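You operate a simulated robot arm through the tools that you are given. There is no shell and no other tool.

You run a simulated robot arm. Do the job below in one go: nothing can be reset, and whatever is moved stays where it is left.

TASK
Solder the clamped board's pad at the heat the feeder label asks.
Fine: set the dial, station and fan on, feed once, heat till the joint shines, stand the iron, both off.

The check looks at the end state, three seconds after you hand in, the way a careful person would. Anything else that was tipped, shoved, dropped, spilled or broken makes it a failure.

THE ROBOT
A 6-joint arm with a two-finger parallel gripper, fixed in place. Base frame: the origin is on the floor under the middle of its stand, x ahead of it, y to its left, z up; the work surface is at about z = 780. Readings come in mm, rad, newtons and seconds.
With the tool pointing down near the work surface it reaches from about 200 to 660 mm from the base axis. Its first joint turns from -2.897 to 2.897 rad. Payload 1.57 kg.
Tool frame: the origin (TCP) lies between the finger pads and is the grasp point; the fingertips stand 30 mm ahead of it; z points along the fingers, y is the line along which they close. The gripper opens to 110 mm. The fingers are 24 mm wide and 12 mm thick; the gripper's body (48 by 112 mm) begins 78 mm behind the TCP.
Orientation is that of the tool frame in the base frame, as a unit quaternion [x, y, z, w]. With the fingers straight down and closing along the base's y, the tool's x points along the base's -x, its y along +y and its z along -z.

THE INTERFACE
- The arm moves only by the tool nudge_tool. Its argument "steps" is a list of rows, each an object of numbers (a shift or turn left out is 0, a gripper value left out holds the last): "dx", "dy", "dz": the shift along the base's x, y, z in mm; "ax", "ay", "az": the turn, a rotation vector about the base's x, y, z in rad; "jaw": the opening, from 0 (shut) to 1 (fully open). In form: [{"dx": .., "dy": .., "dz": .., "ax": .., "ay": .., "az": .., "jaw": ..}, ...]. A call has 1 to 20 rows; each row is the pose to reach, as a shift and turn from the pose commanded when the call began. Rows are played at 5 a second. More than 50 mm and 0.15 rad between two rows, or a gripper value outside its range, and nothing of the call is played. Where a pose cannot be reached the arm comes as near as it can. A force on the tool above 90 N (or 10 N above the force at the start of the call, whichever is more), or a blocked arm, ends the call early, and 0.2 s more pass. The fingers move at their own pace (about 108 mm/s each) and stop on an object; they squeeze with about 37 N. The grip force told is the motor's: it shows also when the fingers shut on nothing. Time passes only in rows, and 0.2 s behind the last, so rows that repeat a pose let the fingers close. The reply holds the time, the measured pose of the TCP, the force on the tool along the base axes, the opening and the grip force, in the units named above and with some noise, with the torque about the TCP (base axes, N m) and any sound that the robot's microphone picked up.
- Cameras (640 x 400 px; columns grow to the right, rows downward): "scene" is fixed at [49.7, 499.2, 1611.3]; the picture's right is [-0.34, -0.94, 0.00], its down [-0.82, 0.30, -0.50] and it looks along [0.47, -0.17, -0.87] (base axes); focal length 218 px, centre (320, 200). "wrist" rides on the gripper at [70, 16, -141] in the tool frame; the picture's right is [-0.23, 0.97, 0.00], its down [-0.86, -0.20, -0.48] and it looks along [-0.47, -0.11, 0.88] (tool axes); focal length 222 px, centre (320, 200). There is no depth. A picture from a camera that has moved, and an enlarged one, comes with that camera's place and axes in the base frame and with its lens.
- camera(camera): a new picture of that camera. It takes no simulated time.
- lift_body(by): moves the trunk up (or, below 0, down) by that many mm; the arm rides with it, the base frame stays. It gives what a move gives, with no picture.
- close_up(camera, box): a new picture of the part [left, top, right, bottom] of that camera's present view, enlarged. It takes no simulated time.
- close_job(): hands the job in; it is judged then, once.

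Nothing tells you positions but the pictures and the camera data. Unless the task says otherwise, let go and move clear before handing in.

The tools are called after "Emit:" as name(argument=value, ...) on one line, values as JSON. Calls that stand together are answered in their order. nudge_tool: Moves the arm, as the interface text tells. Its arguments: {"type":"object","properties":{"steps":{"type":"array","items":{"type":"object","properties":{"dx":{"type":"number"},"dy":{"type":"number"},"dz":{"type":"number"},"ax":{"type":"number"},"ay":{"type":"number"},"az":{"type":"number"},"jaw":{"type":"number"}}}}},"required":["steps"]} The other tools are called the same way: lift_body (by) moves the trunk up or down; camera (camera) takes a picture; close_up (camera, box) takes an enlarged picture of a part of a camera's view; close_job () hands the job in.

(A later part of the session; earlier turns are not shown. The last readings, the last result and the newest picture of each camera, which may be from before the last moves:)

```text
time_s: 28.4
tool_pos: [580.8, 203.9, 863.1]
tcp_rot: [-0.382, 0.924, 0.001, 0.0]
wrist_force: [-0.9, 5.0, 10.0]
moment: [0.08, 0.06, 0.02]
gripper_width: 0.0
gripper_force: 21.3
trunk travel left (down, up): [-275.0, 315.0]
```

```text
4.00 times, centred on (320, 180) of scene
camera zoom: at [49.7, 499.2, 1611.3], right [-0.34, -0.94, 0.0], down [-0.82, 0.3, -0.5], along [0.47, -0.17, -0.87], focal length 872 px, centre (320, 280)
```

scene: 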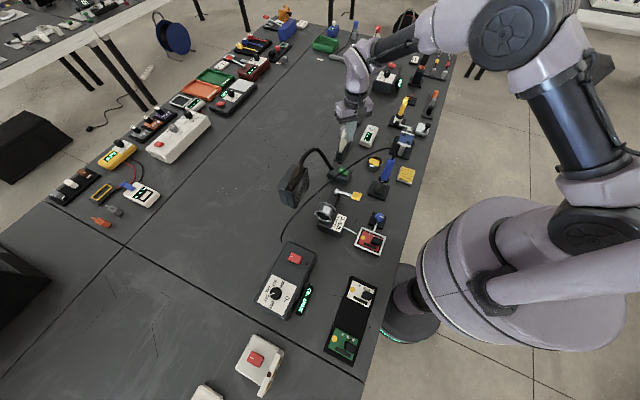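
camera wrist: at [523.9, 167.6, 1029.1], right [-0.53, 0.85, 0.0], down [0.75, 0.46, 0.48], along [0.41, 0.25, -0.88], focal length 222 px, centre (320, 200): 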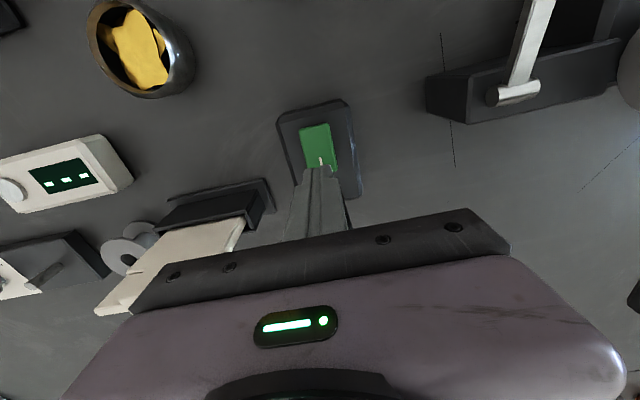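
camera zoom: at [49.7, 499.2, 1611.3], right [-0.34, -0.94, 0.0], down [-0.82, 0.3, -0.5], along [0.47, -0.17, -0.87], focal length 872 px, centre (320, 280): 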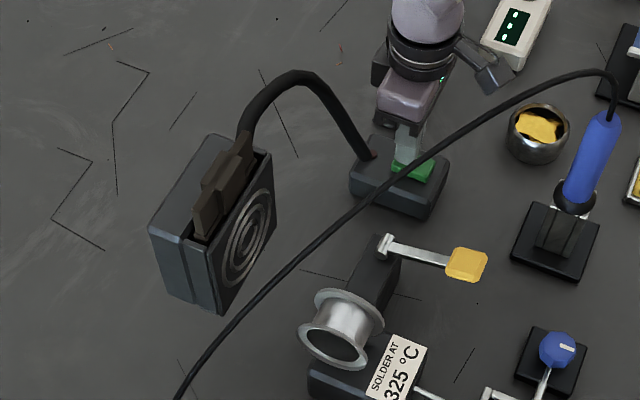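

Emit:
nudge_tool(steps=[{"dz": -2}, {"dz": -3.5}, {"dz": -3.5}])

Emit:
close_up(camera="wrist", box=[240, 90, 400, 210])

Emit:
nudge_tool(steps=[{"dz": 15}, {"dz": 45}, {"dz": 85}, {"dz": 125}, {"dz": 165}, {"dz": 205}, {"dz": 205}])

Emit:
camera(camera="wrist")

Emit:
close_up(camera="scene", box=[270, 130, 370, 230])

```text
time_s: 29.2
tool_pos: [579.8, 204.6, 864.2]
tcp_rot: [-0.383, 0.924, -0.001, 0.003]
wrist_force: [3.1, 3.9, 49.7]
moment: [-0.08, 0.3, -0.16]
gripper_width: 0.2
gripper_force: 20.7
trunk travel left (down, up): [-275.0, 315.0]
```

```text
3.33 times, centred on (320, 150) of wrist
camera zoom: at [519.5, 164.0, 1005.2], right [-0.53, 0.85, 0.0], down [0.74, 0.46, 0.49], along [0.41, 0.25, -0.87], focal length 740 px, centre (320, 367)
```

zoom: 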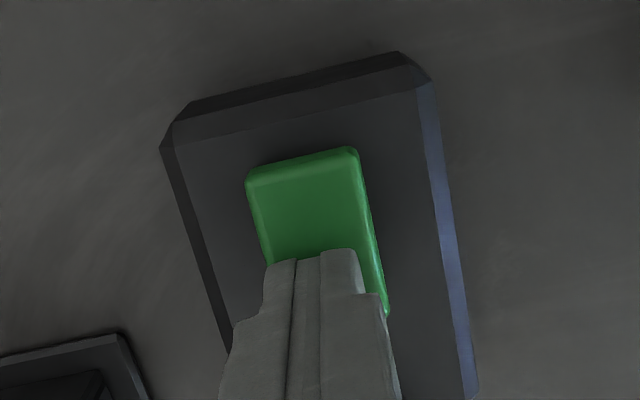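

```text
time_s: 30.8
tool_pos: [580.5, 202.3, 1065.8]
tcp_rot: [-0.383, 0.924, 0.0, 0.0]
wrist_force: [0.0, 0.2, -0.3]
moment: [-0.01, -0.01, 0.02]
gripper_width: 0.1
gripper_force: 21.1
trunk travel left (down, up): [-275.0, 315.0]
```

```text
taken
camera wrist: at [520.4, 164.3, 1207.5], right [-0.53, 0.85, 0.0], down [0.75, 0.46, 0.48], along [0.41, 0.25, -0.88], focal length 222 px, centre (320, 200)
```

wrist: 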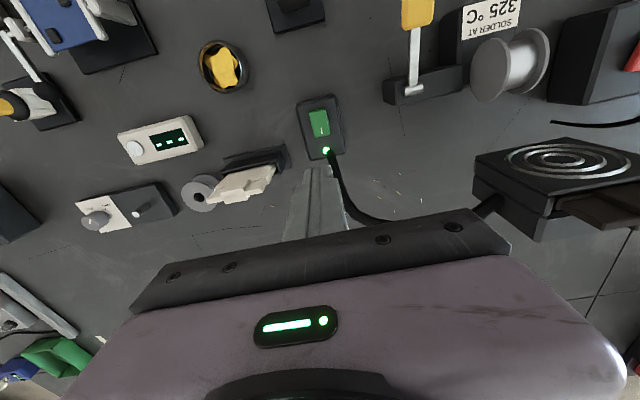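

```text
4.00 times, centred on (320, 180) of scene
camera zoom: at [49.7, 499.2, 1611.3], right [-0.34, -0.94, 0.0], down [-0.82, 0.3, -0.5], along [0.47, -0.17, -0.87], focal length 872 px, centre (320, 280)
```

zoom: 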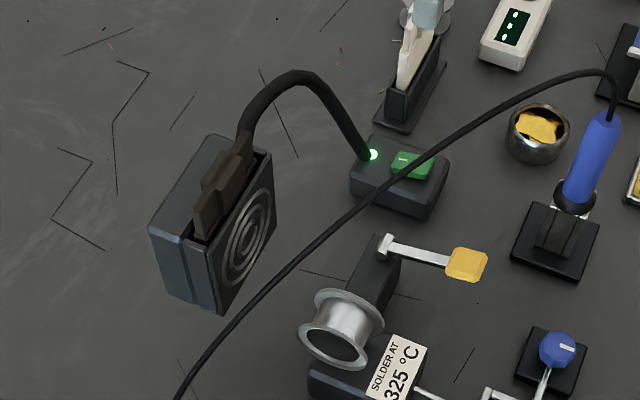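

The fan's LED is lit, so the fan is on. The iron's cable seems to arc high above the feeder lever, so I'll cross well over it, return to the robot's side and tilt the tool forward. That lets me work from below the cable.

Emit:
nudge_tool(steps=[{"dz": 45}, {"dz": 90}, {"dz": 135, "az": -0.1}, {"dx": -30, "dz": 140, "az": -0.2}, {"dx": -60, "dz": 140, "az": -0.3}, {"dx": -90, "dz": 140, "az": -0.4}, {"dx": -120, "dz": 140, "az": -0.5}, {"dx": -150, "dz": 140, "az": -0.6}, {"dx": -180, "dz": 140, "az": -0.7}, {"dx": -210, "dz": 140, "az": -0.785}, {"dx": -240, "dz": 140, "az": -0.785}, {"dx": -270, "dz": 140, "az": -0.785}, {"dx": -270, "dz": 140, "az": -0.785}])

Emit:
camera(camera="wrist")

Emit:
camera(camera="scene")

```text
time_s: 33.6
tool_pos: [309.9, 201.8, 1201.7]
tcp_rot: [-0.001, 1.0, -0.004, -0.005]
wrist_force: [-0.8, 0.4, 1.1]
moment: [0.0, 0.0, -0.01]
gripper_width: 0.0
gripper_force: 21.9
trunk travel left (down, up): [-275.0, 315.0]
```

```text
taken
camera wrist: at [243.1, 219.0, 1343.4], right [0.23, 0.97, -0.01], down [0.86, -0.2, 0.47], along [0.46, -0.11, -0.88], focal length 222 px, centre (320, 200)
```

wrist: 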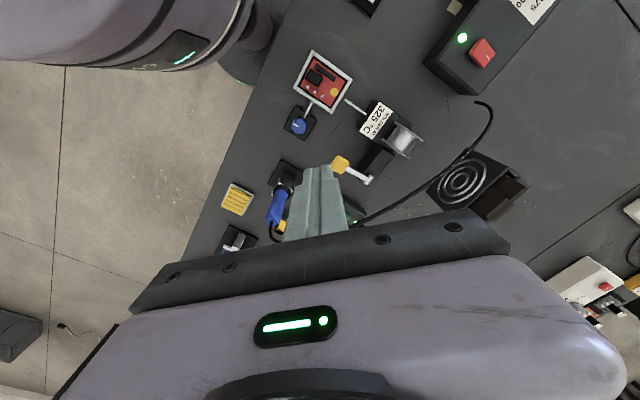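

```text
taken
```

scene: 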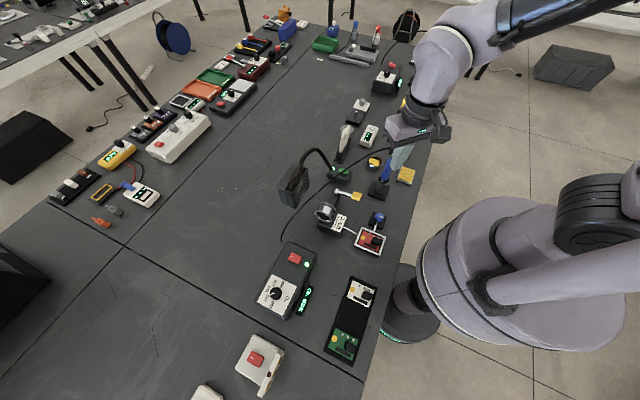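

The station's LED has lit, so it's at temperature. Now I'll tilt the tool 45° forward and look at the feeder lever and the iron stand from the side.

Emit:
nudge_tool(steps=[{"dx": -5, "dz": -25, "ay": -0.131}, {"dx": -10, "dz": -50, "ay": -0.262}, {"dx": -15, "dz": -75, "ay": -0.393}, {"dx": -20, "dz": -100, "ay": -0.524}, {"dx": -20, "dz": -125, "ay": -0.655}, {"dx": -20, "dz": -150, "ay": -0.785}, {"dx": -20, "dz": -150, "ay": -0.785}])

Emit:
camera(camera="wrist")

Emit:
camera(camera="scene")

```text
time_s: 35.2
tool_pos: [301.0, 227.0, 1033.5]
tcp_rot: [-0.001, 0.924, 0.002, 0.383]
wrist_force: [-0.6, -0.2, 0.1]
moment: [0.03, -0.01, 0.06]
gripper_width: 0.2
gripper_force: 21.3
out of reach, approached as far as the arm can: row 4, 5, 6, 7
trunk travel left (down, up): [-275.0, 315.0]
```

```text
taken
camera wrist: at [152.1, 242.8, 1084.8], right [0.16, 0.97, 0.16], down [0.27, -0.2, 0.94], along [0.95, -0.11, -0.29], focal length 222 px, centre (320, 200)
```

wrist: 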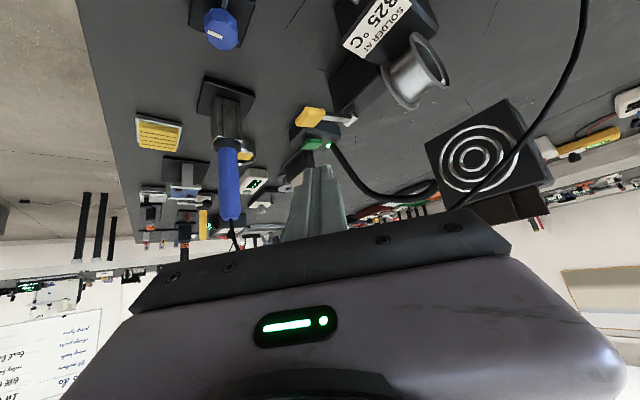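

```text
taken
```

scene: 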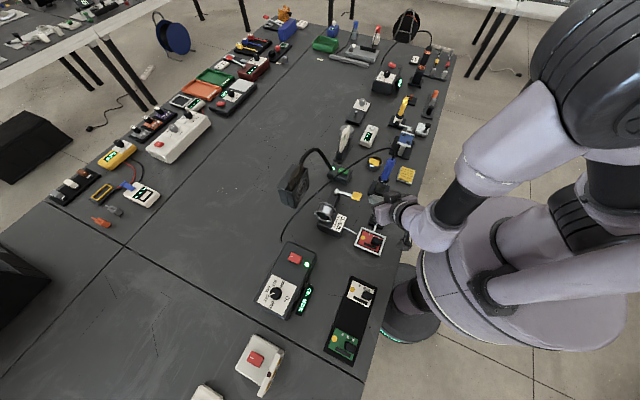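

The arm is short of room this close to the base when tilted (raising the trunk should help later), but the view is useful. I'll enlarge it to study the stand, the lever and the board.

Emit:
close_up(camera="wrist", box=[180, 70, 280, 250])

Emit:
close_up(camera="wrist", box=[270, 0, 470, 170])

Emit:
close_up(camera="wrist", box=[280, 90, 370, 160])

Emit:
close_up(camera="scene", box=[240, 230, 320, 330])

```text
2.22 times, centred on (230, 160) of wrist
camera zoom: at [152.1, 242.8, 1084.8], right [0.16, 0.97, 0.16], down [0.27, -0.2, 0.94], along [0.95, -0.11, -0.29], focal length 494 px, centre (520, 289)
```

zoom: 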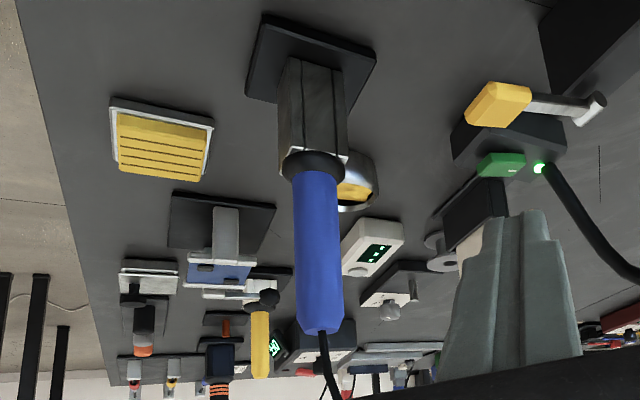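

```text
2.35 times, centred on (370, 85) of wrist
camera zoom: at [152.1, 242.8, 1084.8], right [0.16, 0.97, 0.16], down [0.27, -0.2, 0.94], along [0.95, -0.11, -0.29], focal length 523 px, centre (202, 471)
```

zoom: 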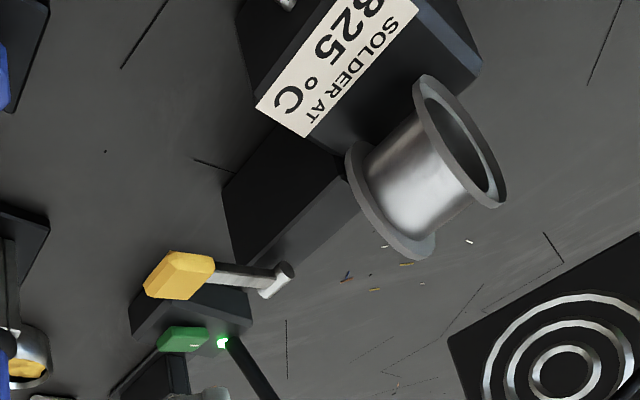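

```text
5.71 times, centred on (325, 125) of wrist
camera zoom: at [152.1, 242.8, 1084.8], right [0.16, 0.97, 0.16], down [0.27, -0.2, 0.94], along [0.95, -0.11, -0.29], focal length 1269 px, centre (291, 629)
```

zoom: 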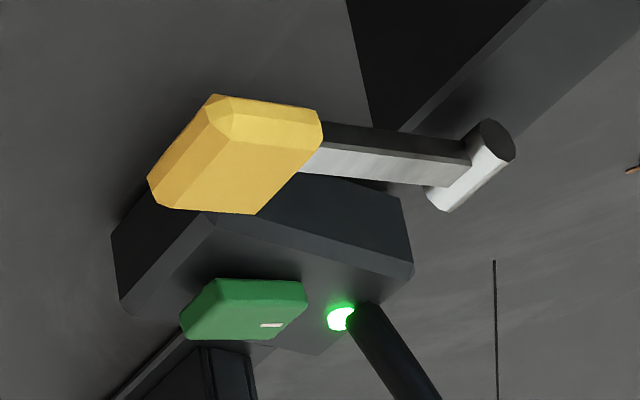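

```text
4.00 times, centred on (280, 280) of scene
camera zoom: at [49.7, 499.2, 1611.3], right [-0.34, -0.94, 0.0], down [-0.82, 0.3, -0.5], along [0.47, -0.17, -0.87], focal length 872 px, centre (480, -120)
```

zoom: 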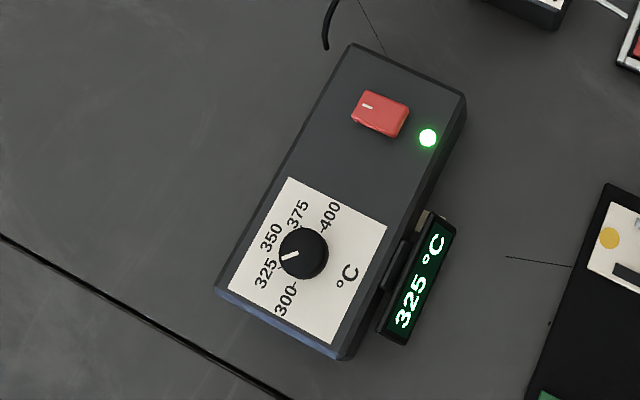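

The station reads 325 °C with its ready LED on. The lever pivots at about (469, 278, 865) and its paddle is at about (405, 221, 889). I'll approach the paddle from the robot side with the fingers closed and tilted.

Emit:
nudge_tool(steps=[{"dx": 20, "dy": 3, "dz": -14, "az": 0.1}, {"dx": 41, "dy": 5, "dz": -28, "az": 0.2}, {"dx": 62, "dy": 8, "dz": -42, "az": 0.3}, {"dx": 83, "dy": 10, "dz": -56, "az": 0.4}, {"dx": 104, "dy": 13, "dz": -70, "az": 0.49}, {"dx": 104, "dy": 13, "dz": -70, "az": 0.49}])

Emit:
camera(camera="wrist")

Emit:
camera(camera="scene")

```text
time_s: 36.6
tool_pos: [385.2, 318.7, 995.1]
tcp_rot: [-0.214, 0.903, 0.063, 0.368]
wrist_force: [-0.4, -0.9, 0.1]
moment: [-0.01, -0.04, 0.01]
gripper_width: 0.0
gripper_force: 21.4
out of reach, approached as far as the arm can: row 1, 3, 4, 5, 6
trunk travel left (down, up): [-275.0, 315.0]
```

```text
taken
camera wrist: at [244.6, 270.6, 1047.3], right [-0.28, 0.95, 0.11], down [0.33, -0.02, 0.94], along [0.9, 0.3, -0.31], focal length 222 px, centre (320, 200)
```

wrist: 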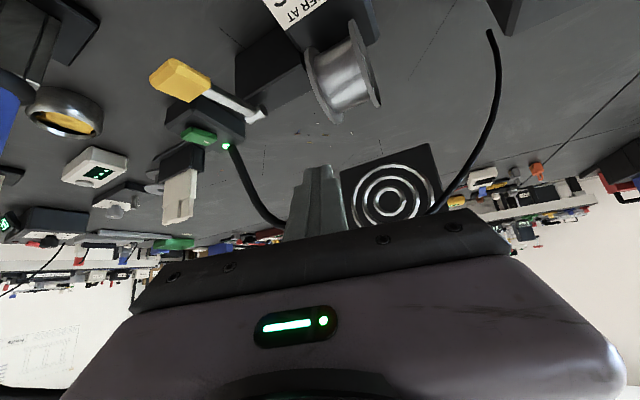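

```text
taken
```

scene: 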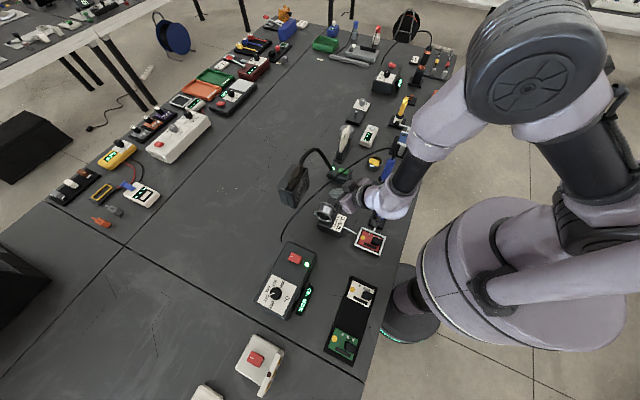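

That tilt leaves the arm too cramped at this trunk height. I'll go back the way I came, then raise the trunk to give the arm room.

Emit:
nudge_tool(steps=[{"dx": -20, "dy": -3, "dz": 14, "az": -0.1}, {"dx": -41, "dy": -5, "dz": 28, "az": -0.2}, {"dx": -62, "dy": -8, "dz": 42, "az": -0.3}, {"dx": -83, "dy": -10, "dz": 56, "az": -0.4}, {"dx": -104, "dy": -13, "dz": 70, "az": -0.49}, {"dx": -104, "dy": -13, "dz": 70, "az": -0.49}])

Emit:
camera(camera="scene")

```text
time_s: 38.0
tool_pos: [284.4, 304.0, 1066.5]
tcp_rot: [0.012, 0.928, -0.028, 0.372]
wrist_force: [0.3, -0.3, 0.3]
moment: [-0.01, 0.0, -0.04]
gripper_width: 0.0
gripper_force: 20.9
trunk travel left (down, up): [-275.0, 315.0]
```

```text
taken
```

scene: 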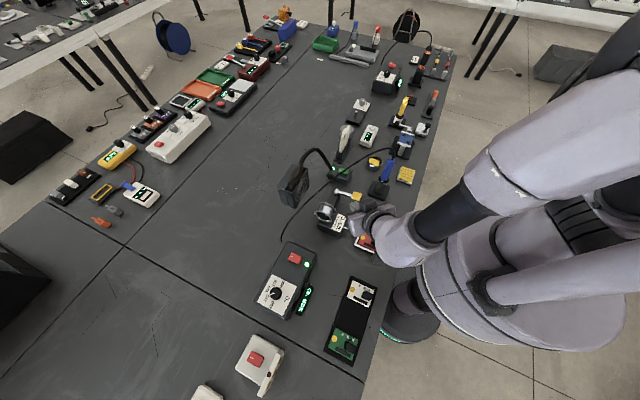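

Commands are relative to the pose actually reached, which is good to know. I'm clear of the cable on the robot side, so I'll raise the trunk by 200 mm.

Emit:
lift_body(by=200)

Emit:
camera(camera="wrist")

```text
time_s: 40.2
tool_pos: [283.2, 304.2, 1265.8]
tcp_rot: [0.011, 0.928, -0.028, 0.371]
wrist_force: [-0.6, -0.5, 0.5]
moment: [-0.01, -0.02, 0.02]
gripper_width: 0.0
gripper_force: 21.5
trunk travel left (down, up): [-475.0, 115.0]
```

```text
taken
camera wrist: at [138.0, 328.7, 1318.4], right [0.2, 0.97, 0.11], down [0.28, -0.17, 0.94], along [0.94, -0.16, -0.31], focal length 222 px, centre (320, 200)
```

wrist: 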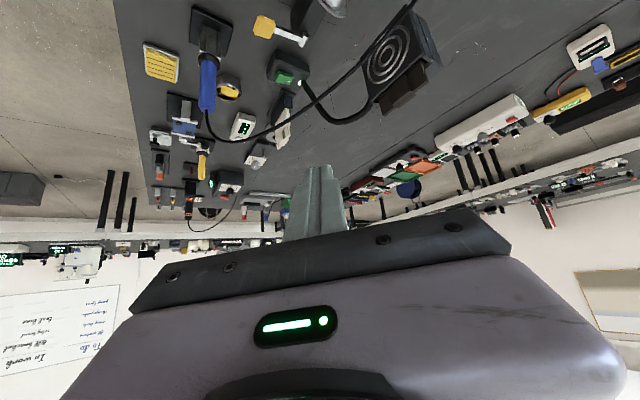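

The cable is an arch about 1080–1090 mm high running from the iron to the station, so tilted work from the robot side passes underneath it. I'll descend to the paddle on the robot side.

Emit:
nudge_tool(steps=[{"dx": 7, "dy": -23, "dz": -33, "az": 0.1}, {"dx": 14, "dy": -46, "dz": -66, "az": 0.2}, {"dx": 21, "dy": -69, "dz": -99, "az": 0.3}, {"dx": 28, "dy": -92, "dz": -132, "az": 0.4}, {"dx": 36, "dy": -114, "dz": -166, "az": 0.49}, {"dx": 54, "dy": -108, "dz": -200, "az": 0.49}, {"dx": 72, "dy": -102, "dz": -234, "az": 0.49}, {"dx": 90, "dy": -96, "dz": -266, "az": 0.49}, {"dx": 90, "dy": -96, "dz": -266, "az": 0.49}])

Emit:
camera(camera="wrist")

Emit:
camera(camera="scene")

```text
time_s: 42.2
tool_pos: [347.0, 302.7, 999.5]
tcp_rot: [-0.201, 0.907, 0.028, 0.369]
wrist_force: [0.1, 0.7, 0.1]
moment: [0.0, 0.0, 0.0]
gripper_width: 0.1
gripper_force: 21.2
out of reach, approached as far as the arm can: row 3, 4, 5, 6, 7, 8, 9
trunk travel left (down, up): [-475.0, 115.0]
```

```text
taken
camera wrist: at [203.6, 265.3, 1053.8], right [-0.23, 0.97, 0.06], down [0.32, 0.02, 0.95], along [0.92, 0.23, -0.31], focal length 222 px, centre (320, 200)
```

wrist: 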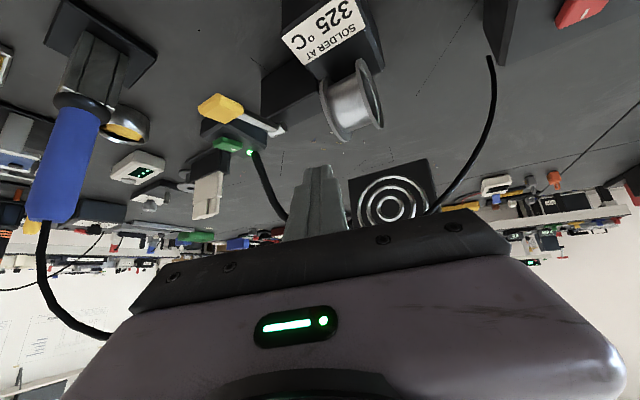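

```text
taken
```

scene: 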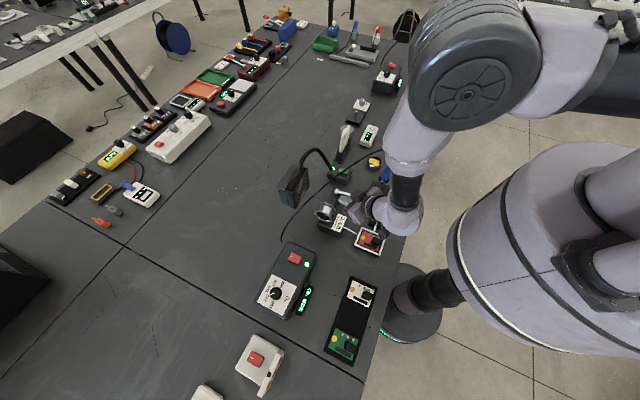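

Pointing radially seems to be blocked by the wrist, but poses with the heading turned clockwise have worked. I'll try a heading of about −15°, still 45° tilted, toward the paddle.

Emit:
nudge_tool(steps=[{"dx": 8, "dy": -13, "dz": -3, "az": -0.1}, {"dx": 16, "dy": -26, "dz": -6, "az": -0.2}, {"dx": 24, "dy": -39, "dz": -10, "az": -0.3}, {"dx": 32, "dy": -52, "dz": -13, "az": -0.4}, {"dx": 39, "dy": -65, "dz": -16, "az": -0.5}, {"dx": 46, "dy": -79, "dz": -20, "az": -0.55}, {"dx": 46, "dy": -79, "dz": -20, "az": -0.55}])

Emit:
camera(camera="wrist")

Emit:
camera(camera="scene")

```text
time_s: 43.8
tool_pos: [392.2, 222.2, 979.5]
tcp_rot: [0.054, 0.928, -0.073, 0.362]
wrist_force: [0.3, 1.0, 0.2]
moment: [-0.01, 0.03, -0.02]
gripper_width: 0.0
gripper_force: 21.1
trunk travel left (down, up): [-475.0, 115.0]
```

```text
taken
camera wrist: at [250.3, 264.9, 1033.6], right [0.31, 0.95, 0.06], down [0.28, -0.15, 0.95], along [0.91, -0.28, -0.31], focal length 222 px, centre (320, 200)
```

wrist: 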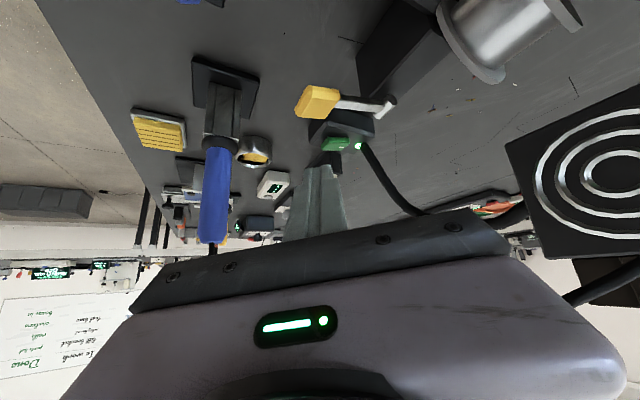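

```text
taken
```

scene: 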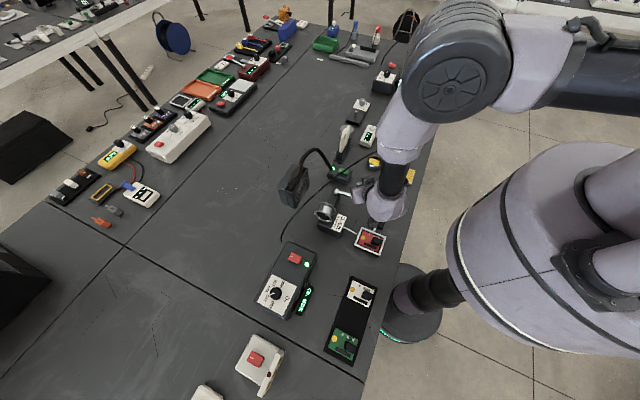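

This pose works: the tip's lower edge is directly above the paddle. I'll lower to just above it and then press in small steps.

Emit:
nudge_tool(steps=[{"dx": 1, "dy": 2, "dz": -15}, {"dx": 1, "dy": 2, "dz": -30}, {"dx": 1, "dy": 2, "dz": -44}, {"dx": 1, "dy": 2, "dz": -44}])

Emit:
camera(camera="wrist")

Emit:
close_up(camera="scene", box=[310, 170, 410, 260])

```text
time_s: 44.8
tool_pos: [392.0, 224.1, 937.4]
tcp_rot: [0.053, 0.928, -0.073, 0.363]
wrist_force: [0.3, 0.4, -0.9]
moment: [0.03, -0.02, 0.02]
gripper_width: 0.3
gripper_force: 21.2
trunk travel left (down, up): [-475.0, 115.0]
```

```text
taken
camera wrist: at [251.4, 267.0, 990.2], right [0.31, 0.95, 0.06], down [0.28, -0.15, 0.95], along [0.91, -0.28, -0.31], focal length 222 px, centre (320, 200)
```

wrist: 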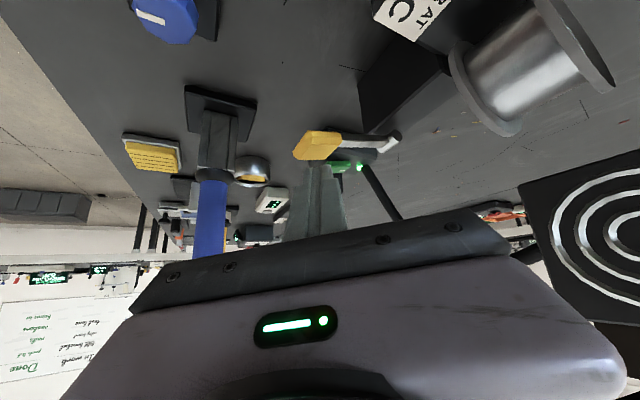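

```text
4.44 times, centred on (360, 215) of scene
camera zoom: at [49.7, 499.2, 1611.3], right [-0.34, -0.94, 0.0], down [-0.82, 0.3, -0.5], along [0.47, -0.17, -0.87], focal length 969 px, centre (142, 133)
```

zoom: 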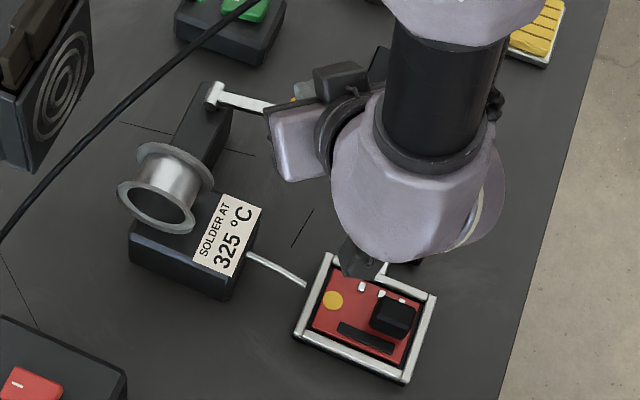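

Emit:
nudge_tool(steps=[{"dz": -6}, {"dz": -10}, {"dz": -14}, {"dz": -18}, {"dz": -22}, {"dz": -22}])

Emit:
close_up(camera="wrist", box=[240, 90, 420, 220])

Emit:
close_up(camera="scene", box=[310, 170, 410, 260])

```text
time_s: 46.2
tool_pos: [394.0, 224.1, 914.4]
tcp_rot: [0.053, 0.928, -0.073, 0.362]
wrist_force: [0.5, -0.2, 0.4]
moment: [-0.01, 0.05, 0.02]
gripper_width: 0.0
gripper_force: 21.5
trunk travel left (down, up): [-475.0, 115.0]
```

```text
3.08 times, centred on (330, 155) of wrist
camera zoom: at [251.3, 267.0, 967.5], right [0.31, 0.95, 0.06], down [0.28, -0.15, 0.95], along [0.91, -0.28, -0.31], focal length 684 px, centre (289, 338)
```

zoom: 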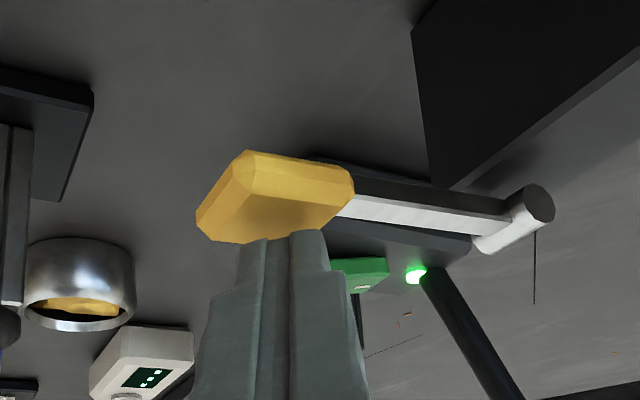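

```text
4.44 times, centred on (360, 215) of scene
camera zoom: at [49.7, 499.2, 1611.3], right [-0.34, -0.94, 0.0], down [-0.82, 0.3, -0.5], along [0.47, -0.17, -0.87], focal length 969 px, centre (142, 133)
```

zoom: 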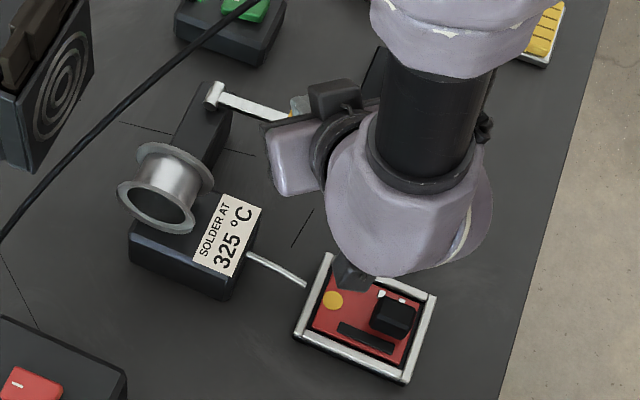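

Emit:
nudge_tool(steps=[{"dz": -3}, {"dz": -6}, {"dz": -9}, {"dz": -9}])

Emit:
close_up(camera="wrist", box=[240, 90, 420, 220])

Emit:
close_up(camera="scene", box=[310, 170, 410, 260])

```text
time_s: 47.2
tool_pos: [392.0, 223.3, 904.6]
tcp_rot: [0.053, 0.928, -0.073, 0.362]
wrist_force: [0.3, 0.1, 0.9]
moment: [-0.02, -0.04, 0.01]
gripper_width: 0.1
gripper_force: 21.4
trunk travel left (down, up): [-475.0, 115.0]
```

```text
3.08 times, centred on (330, 155) of wrist
camera zoom: at [250.8, 266.5, 958.3], right [0.31, 0.95, 0.06], down [0.28, -0.15, 0.95], along [0.91, -0.28, -0.31], focal length 684 px, centre (289, 338)
```

zoom: 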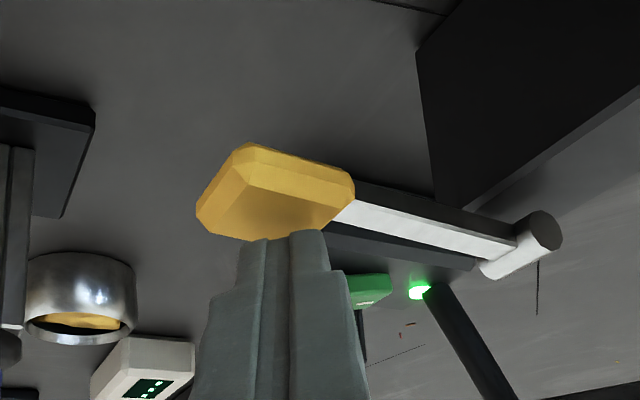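

```text
4.44 times, centred on (360, 215) of scene
camera zoom: at [49.7, 499.2, 1611.3], right [-0.34, -0.94, 0.0], down [-0.82, 0.3, -0.5], along [0.47, -0.17, -0.87], focal length 969 px, centre (142, 133)
```

zoom: 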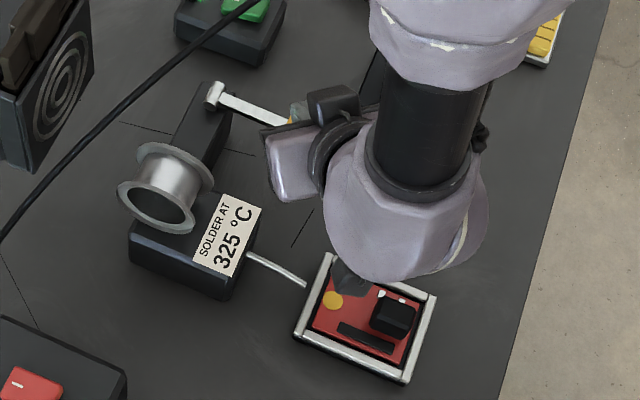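

The lever is moving down under the fingers with a light spring force. I'll keep pressing in small steps and watch the wire.

Emit:
nudge_tool(steps=[{"dz": -3}, {"dz": -6}, {"dz": -9}, {"dz": -12}, {"dz": -12}])

Emit:
close_up(camera="wrist", box=[240, 90, 420, 220])

Emit:
close_up(camera="scene", box=[310, 170, 410, 260])

```text
time_s: 48.4
tool_pos: [393.4, 224.0, 893.0]
tcp_rot: [0.054, 0.928, -0.073, 0.362]
wrist_force: [-0.5, -1.2, 3.0]
moment: [-0.03, -0.04, 0.0]
gripper_width: 0.0
gripper_force: 21.7
trunk travel left (down, up): [-475.0, 115.0]
```

```text
3.08 times, centred on (330, 155) of wrist
camera zoom: at [252.0, 266.4, 946.7], right [0.31, 0.95, 0.06], down [0.28, -0.15, 0.95], along [0.91, -0.28, -0.31], focal length 684 px, centre (289, 338)
```

zoom: 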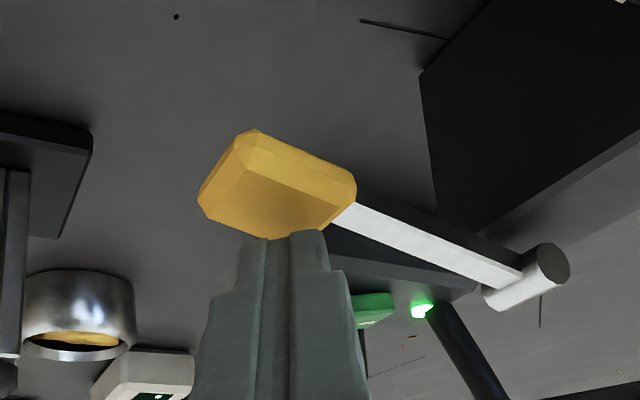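

```text
4.44 times, centred on (360, 215) of scene
camera zoom: at [49.7, 499.2, 1611.3], right [-0.34, -0.94, 0.0], down [-0.82, 0.3, -0.5], along [0.47, -0.17, -0.87], focal length 969 px, centre (142, 133)
```

zoom: 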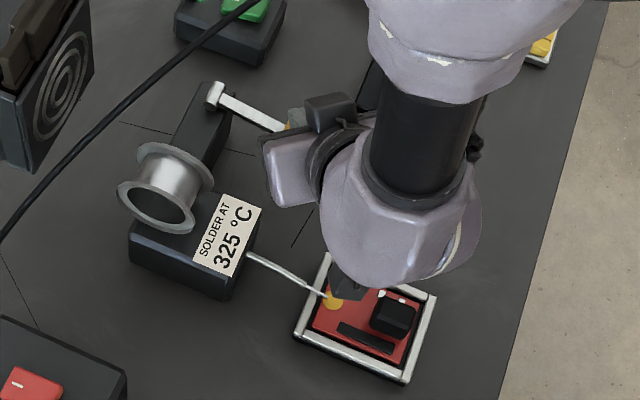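

The wire has advanced onto the pad, so that's one feed. I'll release the lever by rising straight up.

Emit:
nudge_tool(steps=[{"dz": 6}, {"dz": 15}, {"dz": 28}, {"dz": 45}, {"dz": 65}, {"dx": -10, "dz": 85}, {"dx": -30, "dz": 85}, {"dx": -50, "dz": 85}])

Emit:
camera(camera="wrist")

Emit:
close_up(camera="scene", box=[310, 170, 410, 260])

```text
time_s: 50.2
tool_pos: [346.3, 229.3, 978.1]
tcp_rot: [0.053, 0.927, -0.078, 0.362]
wrist_force: [0.1, 0.9, -0.4]
moment: [0.01, -0.01, 0.01]
gripper_width: 0.0
gripper_force: 21.2
out of reach, approached as far as the arm can: row 8
trunk travel left (down, up): [-475.0, 115.0]
```

```text
taken
camera wrist: at [204.7, 272.1, 1030.9], right [0.32, 0.95, 0.05], down [0.28, -0.14, 0.95], along [0.91, -0.29, -0.31], focal length 222 px, centre (320, 200)
```

wrist: 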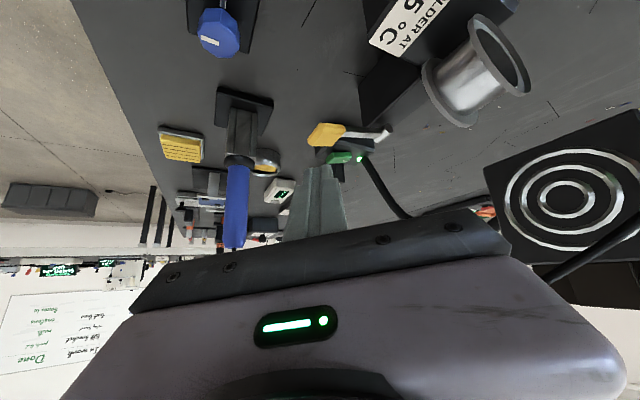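

```text
4.44 times, centred on (360, 215) of scene
camera zoom: at [49.7, 499.2, 1611.3], right [-0.34, -0.94, 0.0], down [-0.82, 0.3, -0.5], along [0.47, -0.17, -0.87], focal length 969 px, centre (142, 133)
```

zoom: 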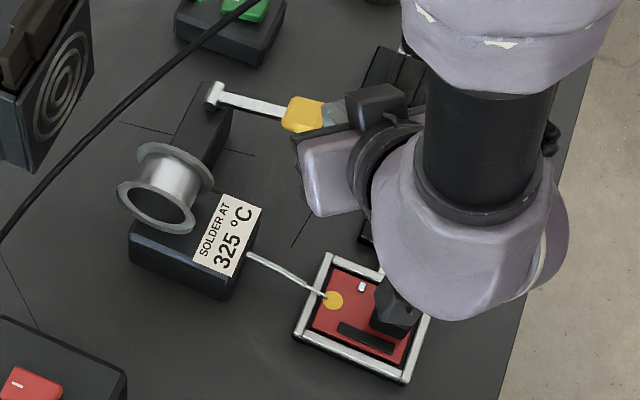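

The lever is back up and the wire end is on the pad. Before picking up the iron, I'll test whether the soldering pose over the pad (tool tilted 30°) can be reached.

Emit:
nudge_tool(steps=[{"dx": -15, "dy": 3, "dz": -4, "ax": 0.025, "ay": 0.044, "az": 0.029}, {"dx": -30, "dy": 5, "dz": -8, "ax": 0.05, "ay": 0.088, "az": 0.057}, {"dx": -45, "dy": 8, "dz": -12, "ax": 0.075, "ay": 0.132, "az": 0.086}, {"dx": -60, "dy": 10, "dz": -15, "ax": 0.1, "ay": 0.176, "az": 0.115}, {"dx": -74, "dy": 13, "dz": -18, "ax": 0.124, "ay": 0.22, "az": 0.143}, {"dx": -74, "dy": 13, "dz": -18, "ax": 0.124, "ay": 0.22, "az": 0.143}])

Emit:
camera(camera="scene")

Emit:
camera(camera="wrist")

```text
time_s: 51.6
tool_pos: [316.9, 307.4, 960.4]
tcp_rot: [-0.001, 0.966, -0.025, 0.257]
wrist_force: [-0.5, -0.2, 0.0]
moment: [0.03, -0.02, -0.02]
gripper_width: 0.3
gripper_force: 21.2
out of reach, approached as far as the arm can: row 1, 2, 3, 4, 5, 6
trunk travel left (down, up): [-475.0, 115.0]
```

```text
taken
```

scene: 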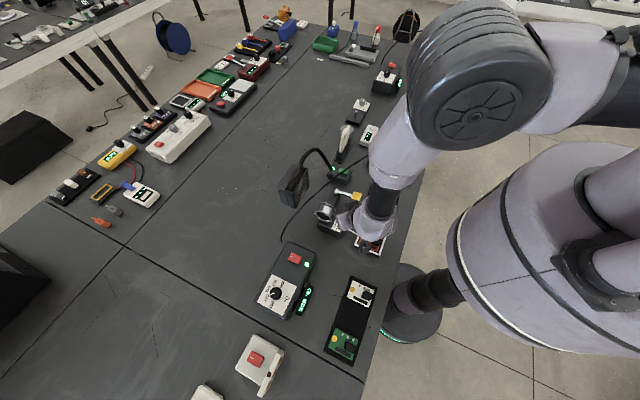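

```text
taken
camera wrist: at [186.2, 327.7, 1047.9], right [0.2, 0.98, 0.07], down [0.5, -0.16, 0.85], along [0.84, -0.14, -0.53], focal length 222 px, centre (320, 200)
```

wrist: 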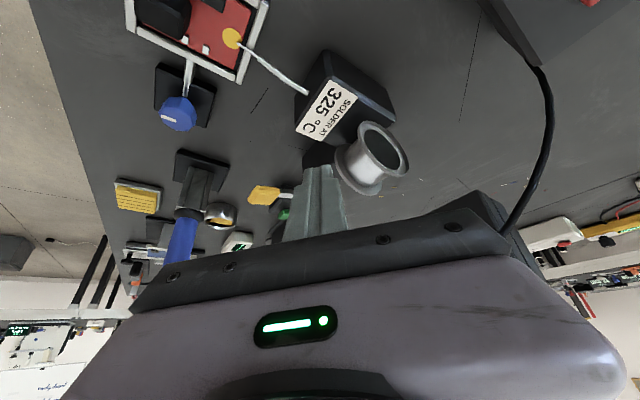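

The raised trunk does not help here. I'll raise the arm, bring the trunk back down, and test the same pose again.

Emit:
nudge_tool(steps=[{"dx": -5, "dz": 40}, {"dx": -10, "dz": 80}, {"dx": -10, "dz": 120}, {"dx": -10, "dz": 160}, {"dx": -10, "dz": 200}, {"dx": -10, "dz": 240}, {"dx": -10, "dz": 240}])

Emit:
lift_body(by=-200)

```text
time_s: 53.2
tool_pos: [302.8, 307.2, 1203.3]
tcp_rot: [-0.003, 0.966, -0.023, 0.256]
wrist_force: [-0.3, 0.4, 0.1]
moment: [-0.01, -0.04, -0.02]
gripper_width: 0.0
gripper_force: 21.4
trunk travel left (down, up): [-475.0, 115.0]
```

```text
time_s: 55.3
tool_pos: [303.4, 306.1, 1003.9]
tcp_rot: [-0.002, 0.966, -0.023, 0.258]
wrist_force: [0.1, 0.0, 0.1]
moment: [-0.04, 0.01, 0.01]
gripper_width: 0.2
gripper_force: 21.2
trunk travel left (down, up): [-275.0, 315.0]
```

Emit:
nudge_tool(steps=[{"dx": -8, "dy": -16, "dz": -10}, {"dx": -16, "dy": -32, "dz": -20}, {"dx": -24, "dy": -48, "dz": -32}, {"dx": -31, "dy": -64, "dz": -44}, {"dx": -31, "dy": -64, "dz": -44}])

Emit:
camera(camera="wrist")

Emit:
camera(camera="scene")

```text
time_s: 56.5
tool_pos: [275.3, 243.4, 961.5]
tcp_rot: [-0.002, 0.966, -0.027, 0.256]
wrist_force: [-0.3, -0.5, -0.1]
moment: [0.02, 0.01, -0.05]
gripper_width: 0.0
gripper_force: 21.5
out of reach, approached as far as the arm can: row 4, 5
trunk travel left (down, up): [-275.0, 315.0]
```

```text
taken
camera wrist: at [145.0, 265.5, 1048.8], right [0.21, 0.98, 0.06], down [0.5, -0.16, 0.85], along [0.84, -0.15, -0.52], focal length 222 px, centre (320, 200)
```

wrist: 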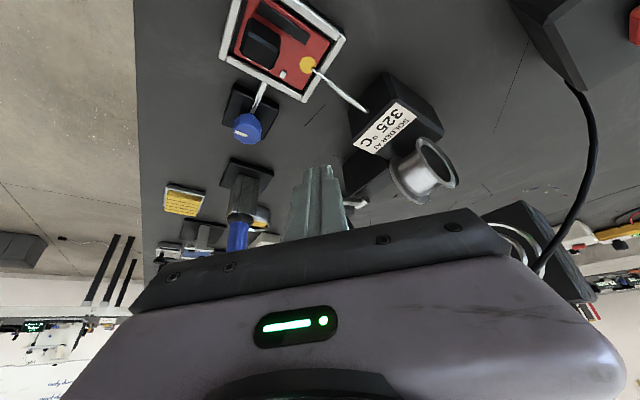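

```text
taken
```

scene: 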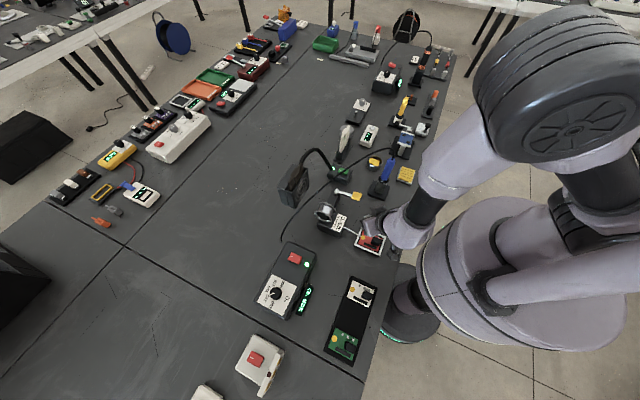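

Lower is better: the pose is now just at the edge of reach. I'll drop the trunk another 100 mm while keeping the tool height and test again.

Emit:
nudge_tool(steps=[{"dx": 5, "dy": 5, "dz": 35}, {"dx": 10, "dy": 10, "dz": 70}, {"dx": 10, "dy": 10, "dz": 105}, {"dx": 10, "dy": 10, "dz": 105}])

Emit:
lift_body(by=-100)

Emit:
nudge_tool(steps=[{"dx": -10, "dy": -10}, {"dx": -20, "dy": -20}, {"dx": -30, "dy": -30}, {"dx": -30, "dy": -30}])

```text
time_s: 57.5
tool_pos: [285.3, 253.8, 1065.4]
tcp_rot: [-0.002, 0.966, -0.025, 0.256]
wrist_force: [-0.1, -0.1, -0.1]
moment: [-0.02, 0.01, -0.04]
gripper_width: 0.3
gripper_force: 20.9
trunk travel left (down, up): [-275.0, 315.0]
```

```text
time_s: 58.9
tool_pos: [285.0, 254.5, 967.6]
tcp_rot: [-0.002, 0.966, -0.024, 0.257]
wrist_force: [0.4, 0.0, 0.0]
moment: [0.01, -0.03, -0.03]
gripper_width: 0.0
gripper_force: 21.5
trunk travel left (down, up): [-175.0, 415.0]
```

```text
time_s: 59.9
tool_pos: [256.1, 225.8, 966.7]
tcp_rot: [-0.002, 0.966, -0.026, 0.258]
wrist_force: [0.3, -0.5, -0.4]
moment: [0.0, -0.01, 0.01]
gripper_width: 0.0
gripper_force: 21.8
out of reach, approached as far as the arm can: row 3, 4
trunk travel left (down, up): [-175.0, 415.0]
```

With the trunk 100 mm lower, the pad pose is comfortably within reach. Now I'll open the jaws and move behind the iron at handle height, pointing along +x with 30° tilt.

Emit:
nudge_tool(steps=[{"dx": 17, "dy": -30, "dz": 2, "ax": 0.01, "az": 0.002, "jaw": 0.3}, {"dx": 34, "dy": -60, "dz": 2, "ax": 0.02, "az": 0.004, "jaw": 0.6}, {"dx": 51, "dy": -90, "dz": 2, "ax": 0.03, "az": 0.006, "jaw": 0.9}, {"dx": 68, "dy": -120, "dz": 0, "ax": 0.04, "az": 0.008, "jaw": 1}, {"dx": 84, "dy": -151, "dz": 0, "ax": 0.051, "ay": -0.002, "az": 0.01, "jaw": 1}, {"dx": 84, "dy": -151, "dz": 0, "ax": 0.051, "ay": -0.002, "az": 0.01, "jaw": 1}])

Emit:
camera(camera="wrist")

Emit:
camera(camera="scene")

```text
time_s: 61.3
tool_pos: [395.1, 88.6, 960.2]
tcp_rot: [-0.001, 0.966, 0.001, 0.257]
wrist_force: [0.7, 0.2, -0.9]
moment: [-0.03, 0.04, -0.02]
gripper_width: 110.0
gripper_force: 0.2
out of reach, approached as far as the arm can: row 1, 2, 3, 4, 5, 6
trunk travel left (down, up): [-175.0, 415.0]
```

```text
taken
camera wrist: at [265.8, 103.8, 1048.8], right [0.2, 0.97, 0.12], down [0.5, -0.2, 0.84], along [0.84, -0.11, -0.53], focal length 222 px, centre (320, 200)
```

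wrist: 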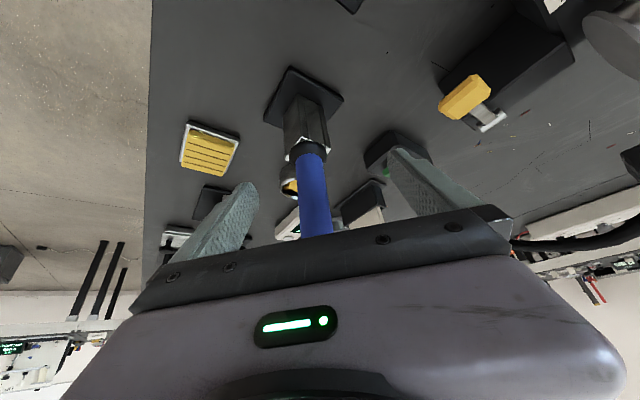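

```text
taken
```

scene: 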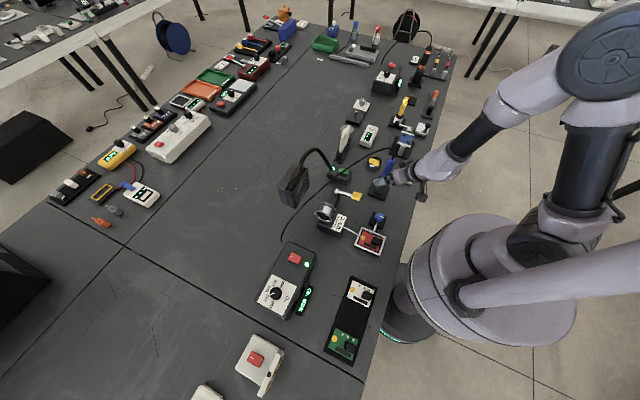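

Emit:
close_up(camera="wrist", box=[240, 60, 400, 240])

Emit:
close_up(camera="scene", box=[350, 140, 430, 210])

```text
2.22 times, centred on (320, 150) of wrist
camera zoom: at [265.8, 103.8, 1048.8], right [0.2, 0.97, 0.12], down [0.5, -0.2, 0.84], along [0.84, -0.11, -0.53], focal length 494 px, centre (320, 311)
```

zoom: 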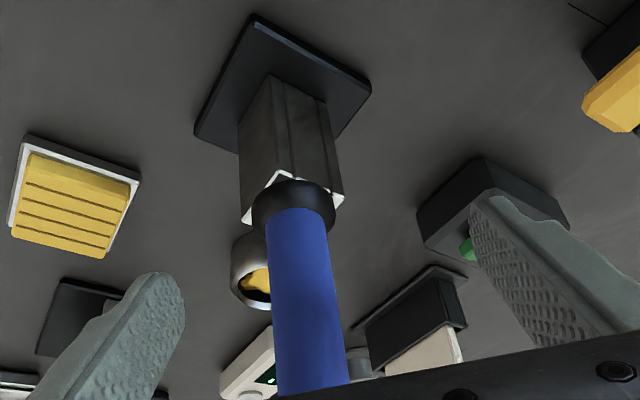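

```text
5.71 times, centred on (390, 175) of scene
camera zoom: at [49.7, 499.2, 1611.3], right [-0.34, -0.94, 0.0], down [-0.82, 0.3, -0.5], along [0.47, -0.17, -0.87], focal length 1246 px, centre (-80, 343)
```

zoom: 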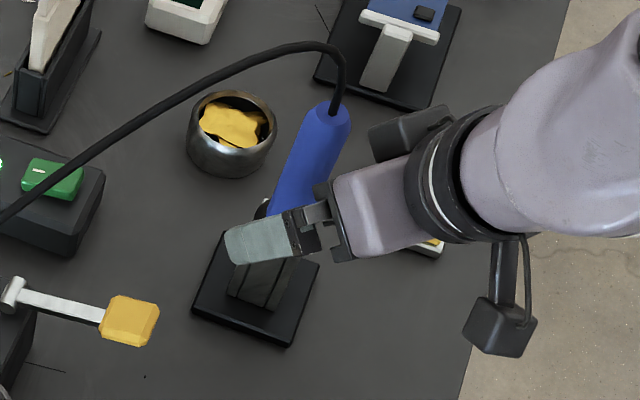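

The iron is upright at about (448.5, 73.5). I'll slide the open jaws around the handle, keeping the palm behind the cable exit.

Emit:
nudge_tool(steps=[{"dy": -8, "dz": -4}, {"dx": 5, "dy": -15, "dz": -8}, {"dx": 18, "dy": -15, "dz": -12}, {"dx": 31, "dy": -15, "dz": -15}, {"dx": 43, "dy": -15, "dz": -15}, {"dx": 52, "dy": -15, "dz": -15}, {"dx": 52, "dy": -15, "dz": -15}])

Emit:
camera(camera="wrist")

Emit:
close_up(camera="scene", box=[350, 140, 430, 210])

```text
time_s: 62.9
tool_pos: [447.3, 75.5, 948.4]
tcp_rot: [0.0, 0.966, 0.001, 0.259]
wrist_force: [-0.7, 0.8, 1.0]
moment: [0.02, -0.01, 0.0]
gripper_width: 109.8
gripper_force: 0.1
trunk travel left (down, up): [-175.0, 415.0]
```

```text
taken
camera wrist: at [318.2, 89.7, 1035.5], right [0.2, 0.97, 0.12], down [0.5, -0.2, 0.84], along [0.84, -0.11, -0.53], focal length 222 px, centre (320, 200)
```

wrist: 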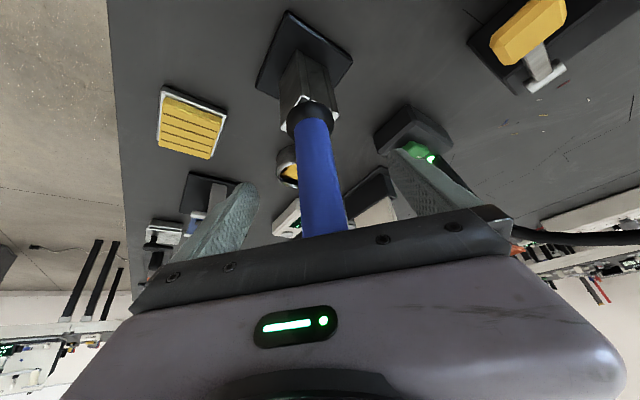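

```text
5.71 times, centred on (390, 175) of scene
camera zoom: at [49.7, 499.2, 1611.3], right [-0.34, -0.94, 0.0], down [-0.82, 0.3, -0.5], along [0.47, -0.17, -0.87], focal length 1246 px, centre (-80, 343)
```

zoom: 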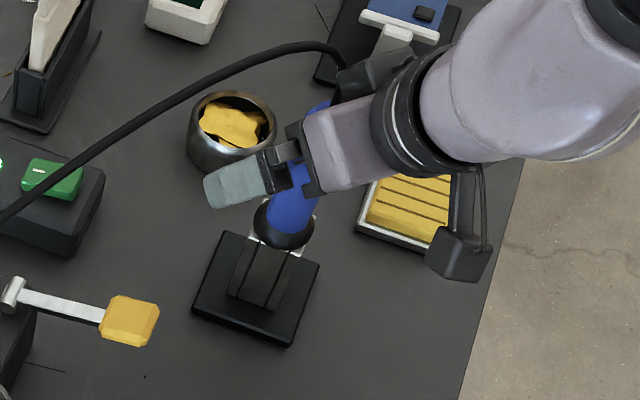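

Emit:
close_up(camera="wrist", box=[270, 120, 370, 240])

```text
3.33 times, centred on (320, 180) of wrist
camera zoom: at [318.2, 89.7, 1035.5], right [0.2, 0.97, 0.12], down [0.5, -0.2, 0.84], along [0.84, -0.11, -0.53], focal length 740 px, centre (320, 267)
```

zoom: 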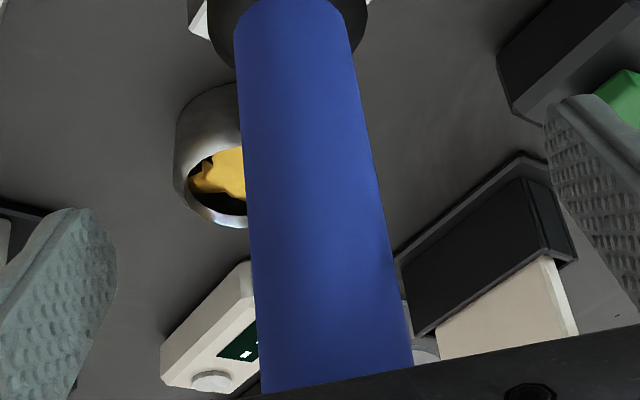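

The handle is centred to within half a millimetre. I'll close on it gradually.

Emit:
nudge_tool(steps=[{"jaw": 0.6}, {"jaw": 0.4}, {"jaw": 0.34}, {"jaw": 0.3}, {"jaw": 0.27}, {"jaw": 0.25}])

Emit:
close_up(camera="wrist", box=[270, 90, 370, 240])

```text
time_s: 64.3
tool_pos: [448.8, 73.8, 947.5]
tcp_rot: [0.0, 0.966, 0.002, 0.257]
wrist_force: [0.2, -1.9, 1.5]
moment: [-0.22, 0.0, -0.05]
gripper_width: 28.9
gripper_force: 36.7
trunk travel left (down, up): [-175.0, 415.0]
```

```text
2.67 times, centred on (320, 165) of wrist
camera zoom: at [318.1, 89.5, 1035.6], right [0.2, 0.97, 0.12], down [0.5, -0.2, 0.84], along [0.84, -0.11, -0.53], focal length 592 px, centre (320, 293)
```

zoom: 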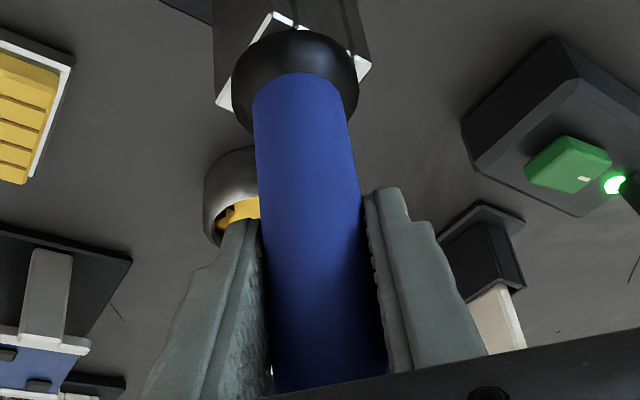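

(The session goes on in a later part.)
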